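You operate a simulated robot arm through the tools that you are given. There is no shell and no other tool. Be economical: measure what you need, move in short steps, check, and stop when the job is done.

You are at the controls of a simulated robot arm. One attempt, no reset.

JOB
Set the docked display to level 4 and save it.
Fine: mode knob on LEVEL, plus button steps up, green button saves; tester off at the end.

It is judged by the outcome, as a careful person would: the job done as asked, and still so three seconds after it is handed in. It fails if anything else is knocked over, pushed out of place, dropped, spilled or broken.

ROBOT AND FRAMES
A 7-joint arm with a two-finger parallel gripper, fixed in place. Base frame: the origin is at the foot of the arm, x ahead of it, y to its left, z up; the work surface is at about z = 720. Readings come in mm, rad, newtons and seconds.
With the tool pointing down near the work surface it reaches from about 280 to 680 mm from the base axis. Its first joint turns from -1.152 to 1.152 rad. Payload 1.57 kg.
Tool frame: the origin (TCP) lies between the finger pads and is the grasp point; the fingertips stand 30 mm ahead of it; z points along the fingers, y is the line along which they close. The gripper opens to 110 mm. The fingers are 24 mm wide and 12 mm thick; the gripper's body (48 by 112 mm) begins 78 mm behind the TCP.
Orientation is told as [roll, pitch, yaw] about the base's x, y, z axes, in that order, counted from this pose: with the fingers straight down and closing along the base's y, the tool's x points along the base's -x, its y along +y and its z along -z.

CONTROLS
- The arm moves only by the tool play_rows. Its argument "targets" is a list of rows, each an object of numbers (a shift or turn left out is 0, a gripper value left out holds the last): "tx", "ty", "tz": the shift along the tool's x, y, z in units of 20 mm (1.0 is 20 mm); "wx", "wy", "wz": the turn, a rotation vector about the tool's x, y, z in units of 4 degrees (1.0 is 4 degrees); "grip": the finger opening in mm, from 0 to 110. In form: [{"tx": .., "ty": .., "tz": .., "wx": .., "wy": .., "wz": .., "grip": ..}, ...]. A call has 1 to 10 rows; each row shifts and turns the commanded pose from where the row before left it, along the tool's axes as they then stand. A call with a number of a shift or a turn outside -1 to 1 is refused whole. Rows are played at 5 a second. More than 50 mm and 0.15 rad between two rows, or a gripper value outside its range, and nothing of the call is played. Where a pose cannot be reached the arm comes as near as it can. A force on the tool above 60 N (or 10 N above the force at the start of the call, whichever is more), or a blocked arm, ends the call early, and 0.2 s more pass. Each finger travels about 108 mm/s and halts on what it meets, pressing with about 21 N; the grip force reading is that of the motor and also rises with nothing between the fingers. The clock runs only during rows and for 0.2 s after the last one: add rows that do not move to give the fingers time. The reply holds the time, the measured pose of the TCP, the force on the tool along the base axes, the opening and the grip force, in the units named above and with some noise, with the torque about the TCP (base axes, N m) and any sound that the robot's microphone picked up.
- Cameras (640 x 400 px; columns grow to the right, rows downward): "scene" is fixed at [145.9, -389.4, 1385.5]; the picture's right is [0.88, -0.47, 0.00], its down [-0.35, -0.65, -0.67] and it looks along [0.32, 0.59, -0.74] (base axes); focal length 346 px, centre (320, 200). "wrist" rides on the gripper at [70, 16, -141] in the tool frame; the picture's right is [-0.23, 0.97, 0.00], its down [-0.85, -0.20, -0.48] and it looks along [-0.47, -0.11, 0.88] (tool axes); focal length 222 px, centre (320, 200). There is no depth. A picture from a camera that has moved, and an enlarged one, comes with that camera's place and axes in the base frame and with its lens.
- grab_frame(camera): a new picture of that camera. The clock stands still meanwhile.
- enlarge(camera, box): a new picture of the part [left, top, right, bottom] of that camera's present view, enlarged. The clock stands still meanwhile.
- sign_off(): hands the job in; it is judged then, once.

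Work in short steps. Places have to be worked out from the pictures, the camera data and where the tool is seen: move nearer, look again, correct. Check each grasp and each placing, and mend what went wrong. You have 120 turns and 64 pictures in all, those below and enlarged ones among them. Open the gripper and draw the arm clear of the work before you hand the job in, unless the task says otherwise; then end with one line.

The tools are called after ">>>" as name(argument=value, ...) on one line, values as JSON. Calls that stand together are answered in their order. play_rows: Moves the arm, as the interface text tells. Its arguments: {"type":"object","properties":{"targets":{"type":"array"}},"required":["targets"]} The other tools are called the same way: grab_frame (camera) takes a picture; enlarge (camera, box) takes an enlarged picture of a part of a camera's view; sign_off () hands the job in.

At the start:

```text
t: 0.0
position: [421.7, -66.3, 1035.2]
orientation: [0.0, 0.0, 0.002]
wrist_force: [0.4, -0.1, -0.4]
moment: [0.01, -0.01, -0.01]
gripper_width: 110.1
grip_force: 0.1
```

scene: 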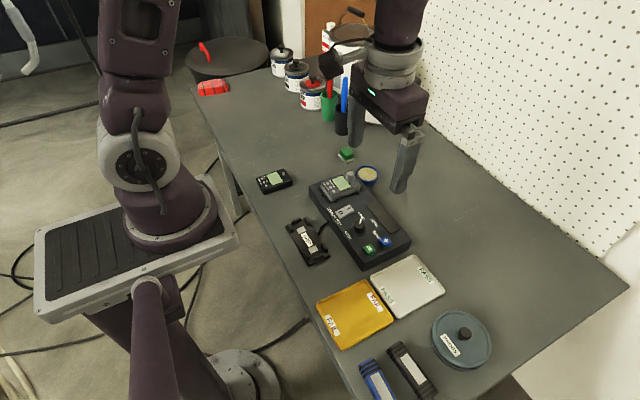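
wrist: 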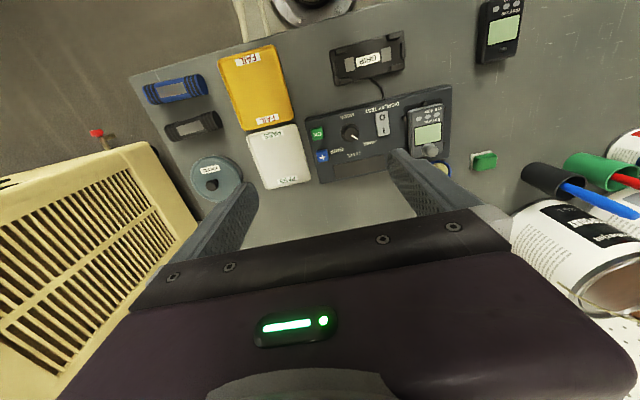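

I see a display tester with a docked display, a rocker switch, a knob, a green and a blue button. I'll look closer from both cameras.

>>> enlarge(camera="scene", box=[250, 140, 450, 280])

>>> enlarge(camera="wrist", box=[290, 80, 470, 195])

```text
2.86 times, centred on (350, 210) of scene
camera zoom: at [145.9, -389.4, 1385.5], right [0.88, -0.47, 0.0], down [-0.35, -0.65, -0.67], along [0.32, 0.59, -0.74], focal length 989 px, centre (234, 171)
```

zoom: 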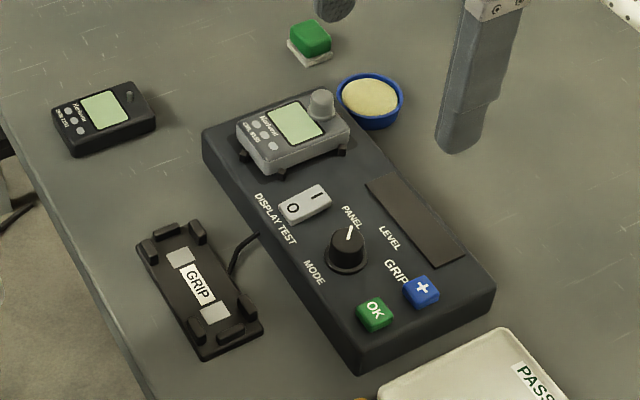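

```text
3.48 times, centred on (380, 138) of wrist
camera zoom: at [351.5, -51.1, 1175.6], right [0.23, 0.97, 0.0], down [0.85, -0.2, 0.48], along [0.47, -0.11, -0.88], focal length 773 px, centre (111, 417)
```

zoom: 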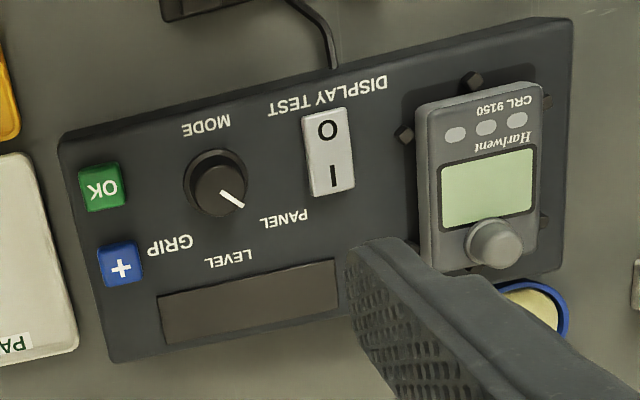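

I triangulated these positions: rocker (446, 39, 772), with its I end towards +x. Knob (447, -19, top 783), OK button (436, -74, 770) and plus button (478, -74, 771). I'm closing the fingers and moving above the rocker's I end.

>>> play_rows(targets=[{"tx": -0.205, "ty": 0.53, "tz": 0.9, "grip": 0}, {"tx": -0.205, "ty": 0.53, "tz": 0.9}, {"tx": -0.205, "ty": 0.53, "tz": 0.9}, {"tx": -0.205, "ty": 0.53, "tz": 0.9}, {"tx": -0.205, "ty": 0.53, "tz": 0.9}, {"tx": -0.205, "ty": 0.53, "tz": 0.9}, {"tx": -0.205, "ty": 0.53, "tz": 0.9}, {"tx": -0.205, "ty": 0.53, "tz": 0.9}, {"tx": -0.205, "ty": 0.53, "tz": 0.9}, {"tx": -0.205, "ty": 0.53, "tz": 0.9}])

>>> grab_frame(camera="wrist")

>>> enlarge(camera="scene", box=[290, 150, 430, 250])

```text
t: 2.2
position: [461.6, 38.7, 853.9]
orientation: [-0.001, 0.0, 0.0]
wrist_force: [-0.3, -0.2, 0.0]
moment: [0.0, -0.01, 0.0]
gripper_width: 0.1
grip_force: 21.2
```

```text
59 pictures are left
camera wrist: at [392.5, 54.8, 994.8], right [0.23, 0.97, 0.0], down [0.85, -0.2, 0.48], along [0.47, -0.11, -0.88], focal length 222 px, centre (320, 200)
```

wrist: 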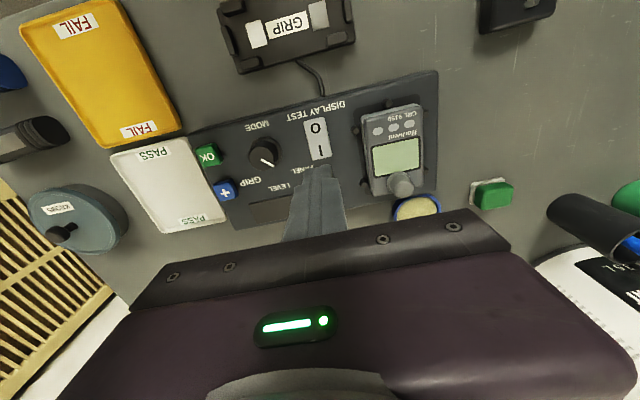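

```text
4.00 times, centred on (360, 200) of scene
camera zoom: at [145.9, -389.5, 1385.5], right [0.88, -0.47, 0.0], down [-0.35, -0.65, -0.67], along [0.32, 0.59, -0.74], focal length 1385 px, centre (160, 200)
```

zoom: 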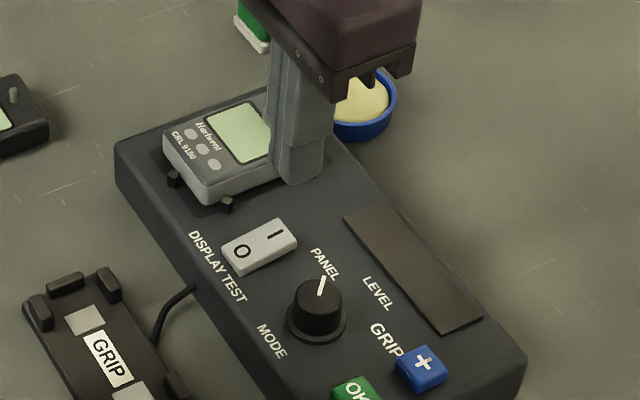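

The tip is above the I end. I'm descending slowly to press it.

>>> play_rows(targets=[{"tz": 0.6}, {"tz": 0.6}, {"tz": 0.6}, {"tz": 0.2}, {"tz": 0.15}, {"tz": 0.15}, {}])

>>> enlarge(camera="scene", box=[290, 150, 430, 250])

```text
t: 3.8
position: [461.9, 39.0, 807.9]
orientation: [0.0, 0.001, 0.0]
wrist_force: [0.3, -0.8, 0.9]
moment: [0.02, 0.0, 0.01]
gripper_width: 0.2
grip_force: 21.1
```

```text
4.00 times, centred on (360, 200) of scene
camera zoom: at [145.9, -389.4, 1385.5], right [0.88, -0.47, 0.0], down [-0.35, -0.65, -0.67], along [0.32, 0.59, -0.74], focal length 1385 px, centre (160, 200)
```

zoom: 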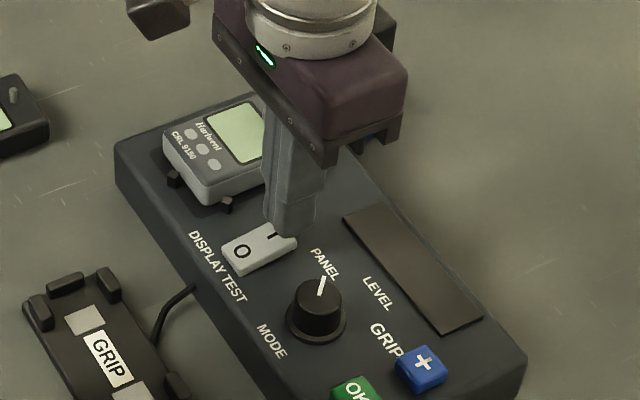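

The tip is just above the I end, so I'm pressing gently in small steps.

>>> play_rows(targets=[{"tz": 0.1}, {"tz": 0.1}, {"tz": 0.1}, {"tz": 0.1}, {"tz": 0.1}])

>>> enlarge(camera="scene", box=[290, 150, 430, 250])

```text
t: 5.0
position: [463.0, 39.4, 799.8]
orientation: [-0.001, -0.001, 0.001]
wrist_force: [0.9, -1.4, 18.3]
moment: [0.0, 0.19, 0.01]
gripper_width: 0.1
grip_force: 21.0
```

```text
4.00 times, centred on (360, 200) of scene
camera zoom: at [145.6, -389.5, 1385.5], right [0.88, -0.47, 0.0], down [-0.35, -0.65, -0.67], along [0.32, 0.59, -0.74], focal length 1385 px, centre (160, 200)
```

zoom: 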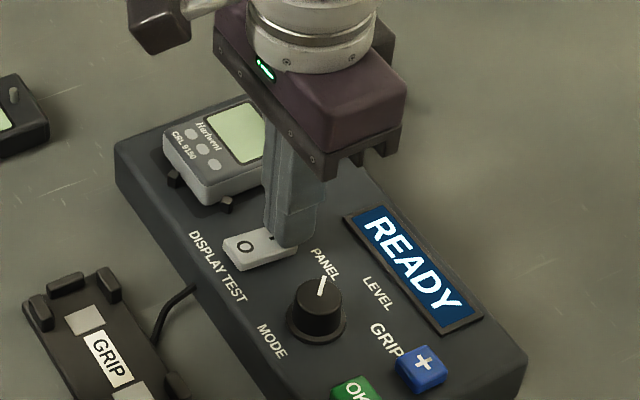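

The window shows READY, so the tester is on. I'm rising, moving above the knob and opening the fingers.

>>> play_rows(targets=[{"tz": -1}, {"tz": -1}, {"tz": -1}, {"tx": 0.25, "ty": -0.95, "grip": 56}, {"tx": 0.25, "ty": -0.95}, {"tx": 0.28, "ty": -1}, {}])

>>> enlarge(camera="scene", box=[290, 150, 430, 250])

>>> enlarge(camera="wrist", box=[200, 50, 520, 250])

```text
t: 6.6
position: [447.7, -19.6, 858.7]
orientation: [0.001, -0.001, -0.001]
wrist_force: [-0.3, -0.7, -0.6]
moment: [0.03, -0.01, 0.01]
gripper_width: 55.9
grip_force: 0.1
```

```text
4.00 times, centred on (360, 200) of scene
camera zoom: at [145.9, -389.5, 1385.5], right [0.88, -0.47, 0.0], down [-0.35, -0.65, -0.67], along [0.32, 0.59, -0.74], focal length 1385 px, centre (160, 200)
```

zoom: 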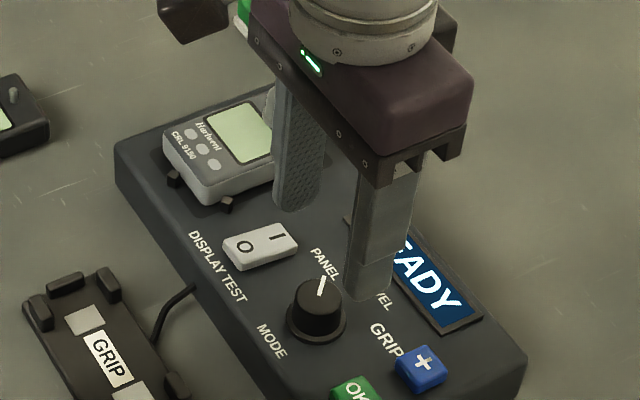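

```text
2.00 times, centred on (360, 150) of wrist
camera zoom: at [377.3, -3.6, 999.3], right [0.23, 0.97, 0.0], down [0.86, -0.2, 0.48], along [0.47, -0.11, -0.88], focal length 444 px, centre (240, 300)
```

zoom: 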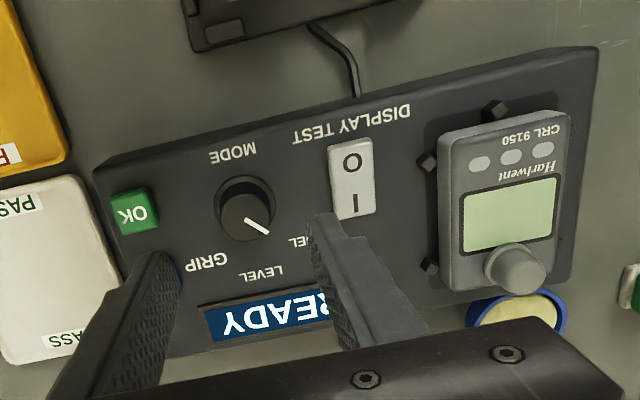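

I'm lowering the fingers around the knob, with a 1.5 mm y correction, and then closing.

>>> play_rows(targets=[{"tz": 0.7, "ty": 0.08}, {"tz": 0.7}, {"tz": 0.7}, {"tz": 0.5}, {"tz": 0.3}, {"grip": 15}, {}, {}])

>>> enlarge(camera="scene", box=[290, 150, 430, 250])

```text
t: 8.4
position: [447.2, -16.9, 801.0]
orientation: [0.001, 0.0, 0.0]
wrist_force: [-0.6, 8.7, -6.6]
moment: [0.24, -0.69, -0.02]
gripper_width: 26.4
grip_force: 38.0
```

```text
4.00 times, centred on (360, 200) of scene
camera zoom: at [146.0, -389.3, 1385.5], right [0.88, -0.47, 0.0], down [-0.35, -0.65, -0.67], along [0.32, 0.59, -0.74], focal length 1385 px, centre (160, 200)
```

zoom: 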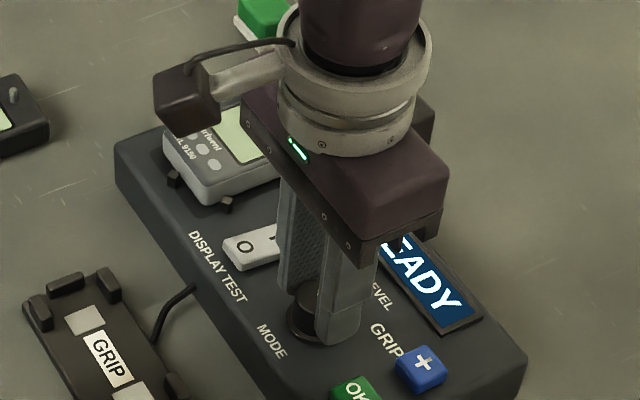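

The knob is gripped at 26 mm. I'm turning it clockwise as seen from above, towards LEVEL.

>>> play_rows(targets=[{"wz": 1, "ty": 0.05}, {"wz": 1}, {"wz": 1}, {"wz": 1}, {"wz": 1}, {"wz": 1}, {"wz": 1}, {"wz": 1}, {"wz": 1}, {}])

>>> enlarge(camera="scene", box=[290, 150, 430, 250])

>>> grab_frame(camera="wrist")

```text
t: 10.6
position: [447.0, -16.1, 800.4]
orientation: [0.0, -0.001, -0.631]
wrist_force: [4.6, -7.6, -4.9]
moment: [0.09, 0.44, 0.0]
gripper_width: 26.4
grip_force: 37.6
```

```text
4.00 times, centred on (360, 200) of scene
camera zoom: at [146.1, -389.6, 1385.4], right [0.88, -0.47, 0.0], down [-0.35, -0.65, -0.67], along [0.32, 0.59, -0.74], focal length 1385 px, centre (160, 200)
```

zoom: 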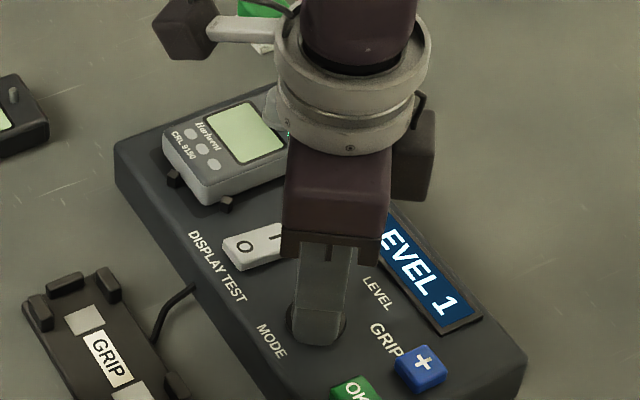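

```text
51 pictures are left
camera wrist: at [400.0, 37.1, 941.6], right [0.76, 0.65, 0.0], down [0.57, -0.66, 0.48], along [0.31, -0.36, -0.88], focal length 222 px, centre (320, 200)
```

wrist: 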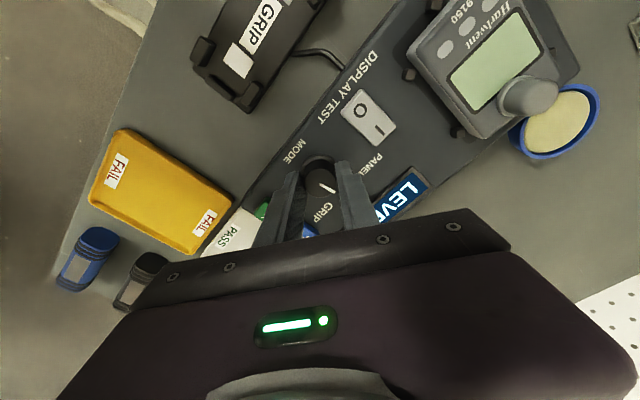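

The window shows LEVEL 1. I'm releasing the knob, rising, and turning the wrist back.

>>> play_rows(targets=[{"grip": 40}, {}, {"tz": -1}, {"tz": -1}, {"tz": -1}, {"wz": -1}, {"wz": -1}, {"wz": -1}, {"wz": -1}, {"wz": -1}])

>>> play_rows(targets=[{"wz": -1, "grip": 0}, {"wz": -1}, {"wz": -1}, {"wz": -1}, {}])

>>> enlarge(camera="scene", box=[290, 150, 430, 250])

```text
t: 12.8
position: [446.0, -15.5, 860.9]
orientation: [0.0, -0.001, -0.277]
wrist_force: [0.0, 0.0, 0.5]
moment: [0.0, 0.03, 0.0]
gripper_width: 39.8
grip_force: 0.1
```

```text
t: 14.0
position: [446.4, -16.8, 860.8]
orientation: [-0.001, 0.0, 0.001]
wrist_force: [-0.1, 1.0, 0.5]
moment: [-0.06, -0.01, -0.02]
gripper_width: 0.0
grip_force: 20.9
```

```text
4.00 times, centred on (360, 200) of scene
camera zoom: at [145.9, -389.4, 1385.5], right [0.88, -0.47, 0.0], down [-0.35, -0.65, -0.67], along [0.32, 0.59, -0.74], focal length 1385 px, centre (160, 200)
```

zoom: 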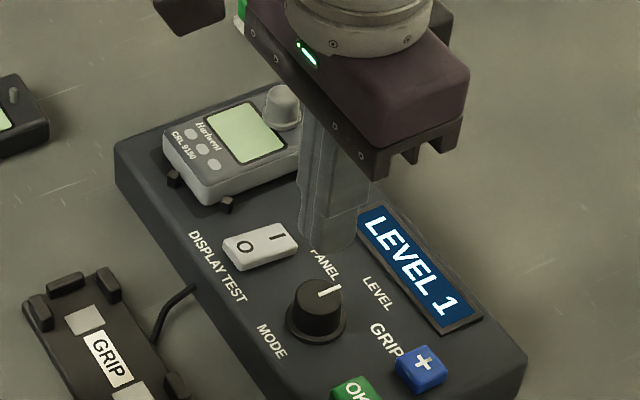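

The knob stayed on LEVEL. I'm moving above the plus button and down to about 5 mm over it.

>>> play_rows(targets=[{"tx": -0.55, "ty": -0.96}, {"tx": -0.55, "ty": -0.96}, {"tx": -0.5, "ty": -0.96}, {"tz": 0.8}, {"tz": 0.8}, {"tz": 0.8}, {"tz": 0.2}, {}])

>>> enlarge(camera="scene", box=[310, 170, 450, 270])

```text
t: 15.8
position: [480.2, -75.1, 808.4]
orientation: [0.001, 0.001, -0.002]
wrist_force: [0.4, 0.5, -0.3]
moment: [0.0, -0.01, -0.01]
gripper_width: 0.2
grip_force: 20.8
```

```text
4.00 times, centred on (380, 220) of scene
camera zoom: at [145.9, -389.4, 1385.5], right [0.88, -0.47, 0.0], down [-0.35, -0.65, -0.67], along [0.32, 0.59, -0.74], focal length 1385 px, centre (80, 120)
```

zoom: 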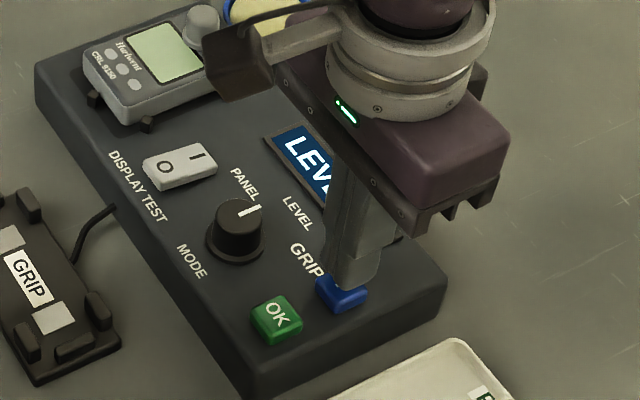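

The tip is over the plus button. I'm pressing once, slowly, and then backing off.

>>> play_rows(targets=[{"tz": 0.2}, {"tz": 0.1}, {"tz": 0.1}, {}])

>>> enlarge(camera="scene", box=[310, 170, 450, 270])

```text
t: 16.8
position: [479.8, -74.1, 800.7]
orientation: [0.0, 0.001, -0.001]
wrist_force: [0.5, -0.5, 0.9]
moment: [-0.02, -0.02, 0.0]
gripper_width: 0.0
grip_force: 21.2
```

```text
4.00 times, centred on (380, 220) of scene
camera zoom: at [145.9, -389.5, 1385.5], right [0.88, -0.47, 0.0], down [-0.35, -0.65, -0.67], along [0.32, 0.59, -0.74], focal length 1385 px, centre (80, 120)
```

zoom: 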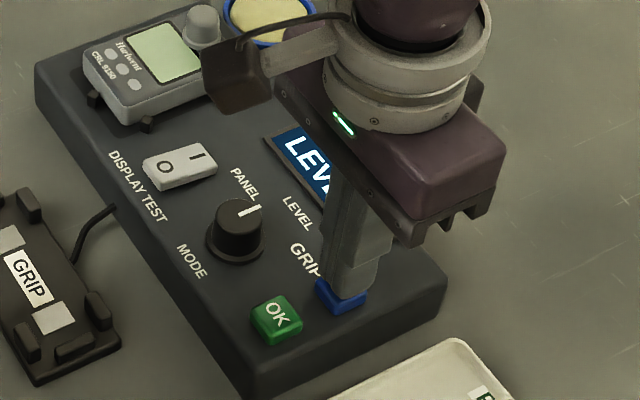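

There's no contact yet, so I'm continuing in 1–2 mm steps.

>>> play_rows(targets=[{"tz": 0.08}, {"tz": 0.08}, {}])

```text
t: 17.6
position: [479.3, -72.8, 798.0]
orientation: [0.0, -0.001, 0.001]
wrist_force: [2.0, 0.2, 2.2]
moment: [0.03, -0.03, 0.0]
gripper_width: 0.0
grip_force: 20.9
heard: click
```

I heard a click. I'm backing off enough to read the window.

>>> play_rows(targets=[{"tz": -0.5}, {"tz": -1}, {"tz": -1}, {"ty": -1}, {"ty": -1}, {}])

>>> enlarge(camera="scene", box=[310, 170, 450, 270])

>>> enlarge(camera="wrist", box=[200, 50, 520, 250])

```text
t: 19.0
position: [478.6, -112.6, 846.5]
orientation: [0.0, -0.001, -0.001]
wrist_force: [0.1, -0.3, 1.0]
moment: [0.01, -0.03, 0.01]
gripper_width: 0.0
grip_force: 21.0
```

```text
4.00 times, centred on (380, 220) of scene
camera zoom: at [145.9, -389.5, 1385.5], right [0.88, -0.47, 0.0], down [-0.35, -0.65, -0.67], along [0.32, 0.59, -0.74], focal length 1385 px, centre (80, 120)
```

zoom: 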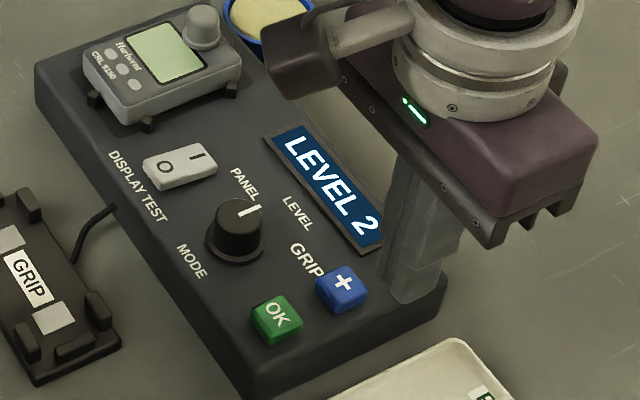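

```text
2.00 times, centred on (360, 150) of wrist
camera zoom: at [408.9, -98.1, 988.7], right [0.23, 0.97, 0.0], down [0.86, -0.2, 0.48], along [0.47, -0.11, -0.88], focal length 444 px, centre (240, 300)
```

zoom: 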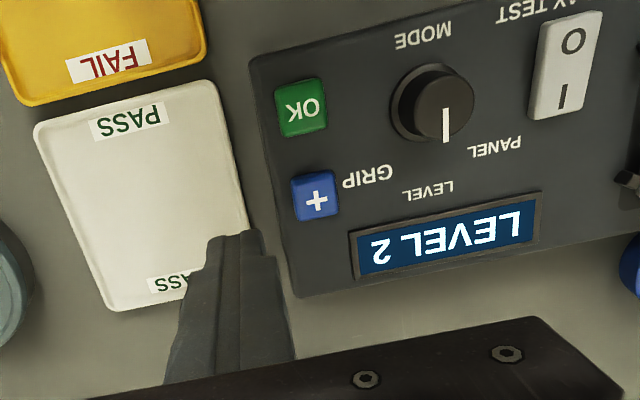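

The window shows LEVEL 2, one step per press. I'm making the second press along the same path and staying close afterwards.

>>> play_rows(targets=[{"ty": 1}, {"ty": 1}, {"tz": 1}, {"tz": 1}, {"tz": 0.3}, {"tz": 0.1}, {"tz": 0.1}, {}, {"tz": -0.5}, {}])

```text
t: 21.2
position: [478.8, -73.8, 806.3]
orientation: [0.001, 0.0, 0.001]
wrist_force: [-0.6, -0.2, -0.1]
moment: [-0.01, 0.0, -0.02]
gripper_width: 0.0
grip_force: 20.5
heard: click
```

One click was heard. I'm reading the window before the next press.

>>> play_rows(targets=[{"tz": -1}, {"tz": -1}, {"ty": -1}, {"ty": -1}, {}])

>>> enlarge(camera="scene", box=[310, 170, 450, 270])

```text
t: 22.4
position: [477.4, -115.0, 847.4]
orientation: [0.001, -0.001, 0.0]
wrist_force: [0.4, 0.3, 0.3]
moment: [0.01, 0.03, 0.0]
gripper_width: 0.0
grip_force: 20.7
```

```text
4.00 times, centred on (380, 220) of scene
camera zoom: at [145.9, -389.5, 1385.5], right [0.88, -0.47, 0.0], down [-0.35, -0.65, -0.67], along [0.32, 0.59, -0.74], focal length 1385 px, centre (80, 120)
```

zoom: 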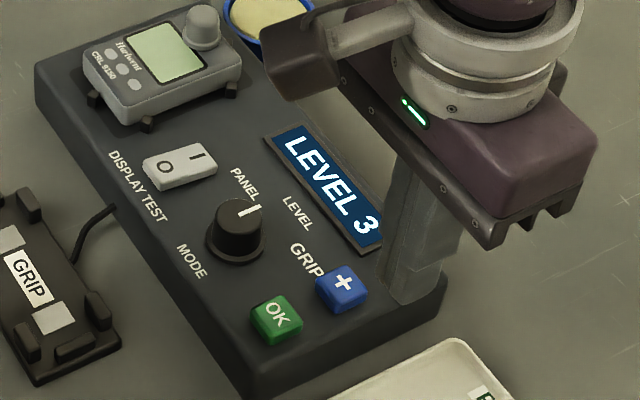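

The window shows LEVEL 3. One more press.

>>> play_rows(targets=[{"ty": 1}, {"ty": 1}, {"tz": 1}, {"tz": 1}, {"tz": 0.3}, {"tz": 0.1}, {"tz": 0.1}, {}, {"tz": -0.5}, {}])

>>> play_rows(targets=[{"tz": -1}, {"tz": -1}, {"ty": -1}, {"ty": -1}, {}])

>>> enlarge(camera="scene", box=[310, 170, 450, 270])

```text
t: 24.6
position: [478.1, -74.0, 808.1]
orientation: [0.001, -0.002, 0.002]
wrist_force: [0.5, 0.1, 0.4]
moment: [0.01, 0.0, -0.01]
gripper_width: 0.0
grip_force: 21.2
heard: click
```

```text
t: 25.8
position: [478.8, -113.4, 848.4]
orientation: [0.001, 0.0, 0.001]
wrist_force: [0.4, -0.1, -0.1]
moment: [0.01, -0.01, 0.01]
gripper_width: 0.0
grip_force: 21.2
```

```text
4.00 times, centred on (380, 220) of scene
camera zoom: at [145.9, -389.5, 1385.5], right [0.88, -0.47, 0.0], down [-0.35, -0.65, -0.67], along [0.32, 0.59, -0.74], focal length 1385 px, centre (80, 120)
```

zoom: 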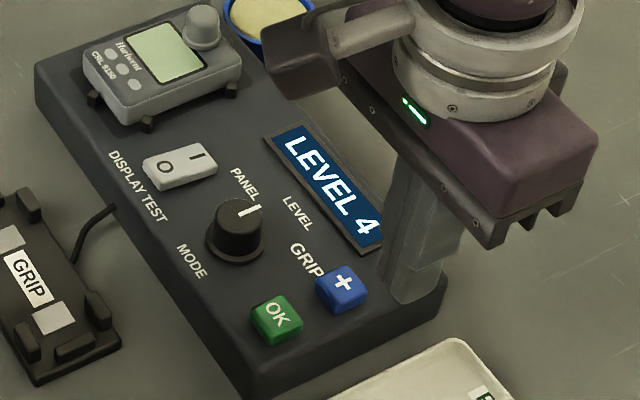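

The window shows LEVEL 4. I'm moving above the green OK button at (436, -74), pressing it, and backing off.

>>> play_rows(targets=[{"tx": 0.7, "ty": 0.65}, {"tx": 0.7, "ty": 0.65}, {"tx": 0.7, "ty": 0.65}, {"tz": 1}, {"tz": 1}, {"tz": 0.3}, {"tz": 0.1}, {"tz": 0.1}, {}])

>>> enlarge(camera="scene", box=[310, 170, 450, 270])

```text
t: 27.8
position: [436.6, -75.6, 796.6]
orientation: [0.001, -0.001, 0.001]
wrist_force: [0.1, 1.0, 3.3]
moment: [0.02, -0.01, -0.02]
gripper_width: 0.1
grip_force: 20.9
heard: click
```

```text
4.00 times, centred on (380, 220) of scene
camera zoom: at [145.9, -389.4, 1385.5], right [0.88, -0.47, 0.0], down [-0.35, -0.65, -0.67], along [0.32, 0.59, -0.74], focal length 1385 px, centre (80, 120)
```

zoom: 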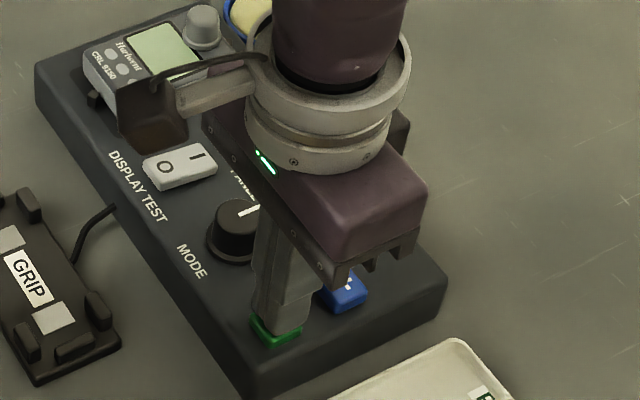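

I heard the click. I'm backing off to read the window.

>>> play_rows(targets=[{"tz": -1}, {"tz": -1}, {"tz": -1}, {"ty": -1}, {"ty": -1}, {}])

>>> enlarge(camera="scene", box=[310, 170, 450, 270])

>>> grab_frame(camera="wrist")

```text
t: 29.2
position: [436.4, -114.5, 856.9]
orientation: [-0.001, 0.0, -0.001]
wrist_force: [0.5, 1.3, -0.5]
moment: [0.0, 0.0, 0.06]
gripper_width: 0.1
grip_force: 20.6
```

```text
4.00 times, centred on (380, 220) of scene
camera zoom: at [145.9, -389.5, 1385.5], right [0.88, -0.47, 0.0], down [-0.35, -0.65, -0.67], along [0.32, 0.59, -0.74], focal length 1385 px, centre (80, 120)
```

zoom: 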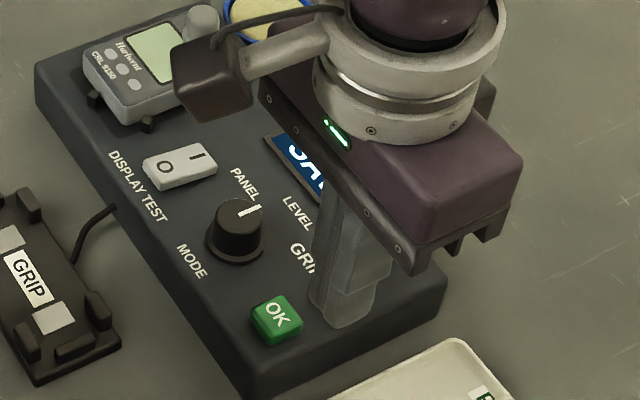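

```text
41 pictures are left
camera wrist: at [366.8, -99.1, 998.5], right [0.23, 0.97, 0.0], down [0.85, -0.2, 0.48], along [0.47, -0.11, -0.88], focal length 222 px, centre (320, 200)
```

wrist: 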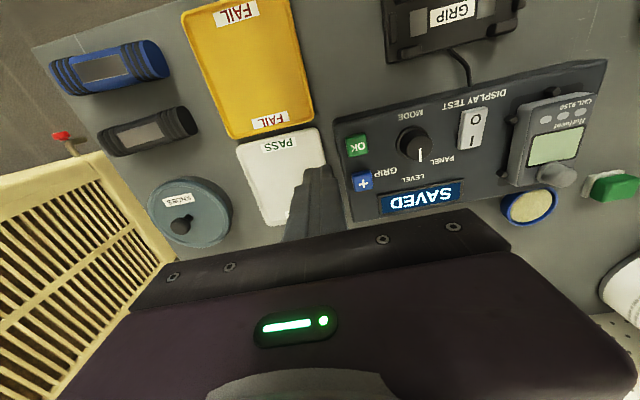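

The window shows SAVED. I'm moving above the rocker's O end at about (430, 39) and descending to just above it.

>>> play_rows(targets=[{"tx": 0.3, "ty": 0.96}, {"ty": 0.96}, {"ty": 0.96}, {"ty": 0.96}, {"ty": 0.96}, {"ty": 0.96}, {"ty": 0.96}, {"ty": 0.96}, {"tz": 1}, {"tz": 1}])

>>> play_rows(targets=[{"tz": 0.3}, {"tz": 0.1}, {"tz": 0.1}, {"tz": 0.1}, {"tz": 0.1}, {"tz": 0.1}])

>>> enlarge(camera="scene", box=[290, 150, 430, 250])

```text
t: 31.4
position: [430.8, 39.1, 817.1]
orientation: [0.0, 0.0, 0.0]
wrist_force: [-0.6, 0.8, -0.1]
moment: [-0.01, 0.01, -0.03]
gripper_width: 0.0
grip_force: 21.3
```

```text
t: 32.8
position: [430.0, 38.1, 801.2]
orientation: [0.001, 0.001, 0.0]
wrist_force: [-1.6, 0.1, 1.7]
moment: [-0.02, 0.0, 0.01]
gripper_width: 0.0
grip_force: 20.3
```

```text
4.00 times, centred on (360, 200) of scene
camera zoom: at [145.9, -389.4, 1385.5], right [0.88, -0.47, 0.0], down [-0.35, -0.65, -0.67], along [0.32, 0.59, -0.74], focal length 1385 px, centre (160, 200)
```

zoom: 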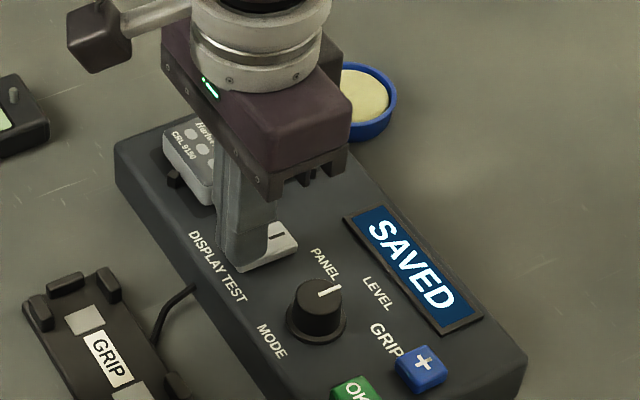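

The window still shows SAVED and the tester is still on. I'm pressing a little further.

>>> play_rows(targets=[{"tz": 0.1}, {"tz": 0.1}, {}])

>>> enlarge(camera="scene", box=[290, 150, 430, 250])

```text
t: 33.4
position: [429.0, 38.5, 798.9]
orientation: [0.0, 0.001, -0.002]
wrist_force: [-6.1, -0.9, 21.1]
moment: [-0.02, -0.09, -0.09]
gripper_width: 0.2
grip_force: 21.2
stopped in row 3: the force on the tool passed its limit (the readings are from after the stop); the commanded pose is now the measured one
```

```text
4.00 times, centred on (360, 200) of scene
camera zoom: at [145.5, -389.5, 1385.5], right [0.88, -0.47, 0.0], down [-0.35, -0.65, -0.67], along [0.32, 0.59, -0.74], focal length 1385 px, centre (160, 200)
```

zoom: 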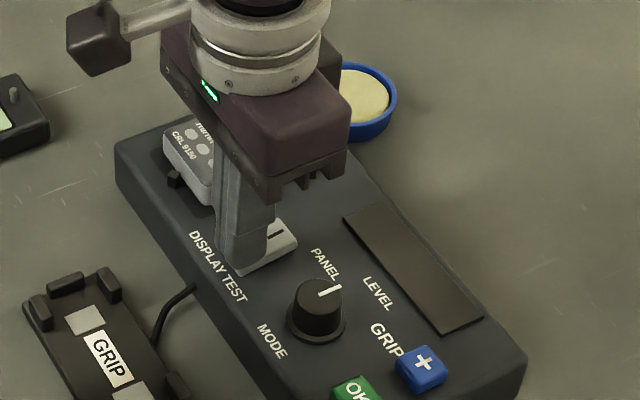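

The window is dark, so the tester is off. I'm rising clear, then opening the gripper up high.

>>> play_rows(targets=[{"tz": -1}, {"tz": -1}, {"tz": -1}, {"tz": -1}, {"tz": -1}, {"tz": -1}, {"tz": -1}, {"tz": -1}, {"tz": -1, "grip": 110}, {"tz": -1}])

>>> play_rows(targets=[{"ty": -1}, {"ty": -1}, {"ty": -1}, {"ty": -1}, {"ty": -1}, {}])

>>> grab_frame(camera="scene")

>>> enlarge(camera="scene", box=[290, 150, 430, 250])

```text
t: 35.6
position: [431.1, 37.3, 998.8]
orientation: [-0.001, 0.0, 0.001]
wrist_force: [-0.3, 0.4, 0.6]
moment: [0.0, 0.0, 0.01]
gripper_width: 109.6
grip_force: 0.1
```

```text
t: 37.0
position: [429.9, -62.2, 997.2]
orientation: [0.0, -0.001, 0.0]
wrist_force: [-0.3, -0.3, 0.3]
moment: [-0.02, 0.01, 0.02]
gripper_width: 110.1
grip_force: 0.0
```

```text
38 pictures are left
```

scene: 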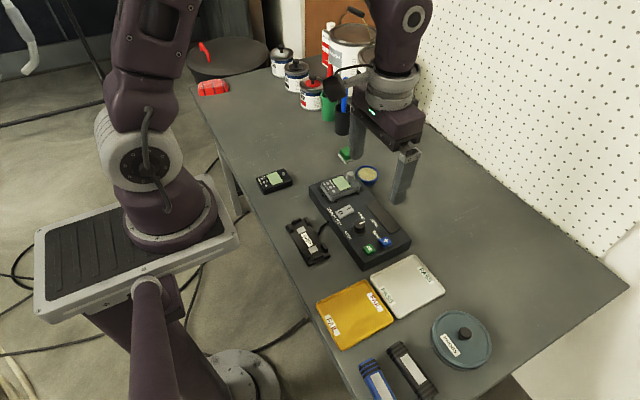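

```text
4.00 times, centred on (360, 200) of scene
camera zoom: at [145.9, -389.5, 1385.5], right [0.88, -0.47, 0.0], down [-0.35, -0.65, -0.67], along [0.32, 0.59, -0.74], focal length 1385 px, centre (160, 200)
```

zoom: 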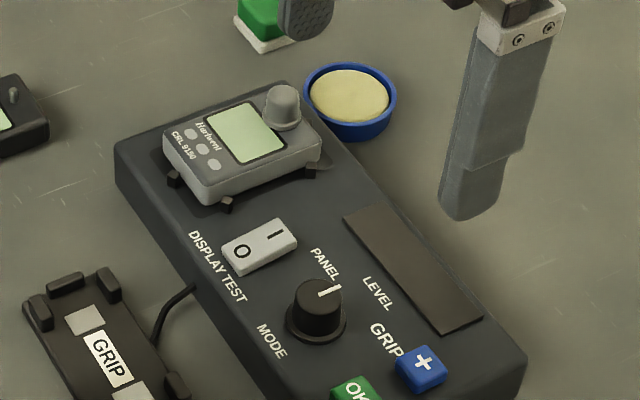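

The tester is off, the knob is on LEVEL, nothing else has moved, and the arm is clear with the gripper open. I'm handing the job in.

>>> sign_off()

```text
The job is handed in.
```

The docked display is set to level 4 and saved (the tester showed LEVEL 4, then SAVED), and the tester is switched off.
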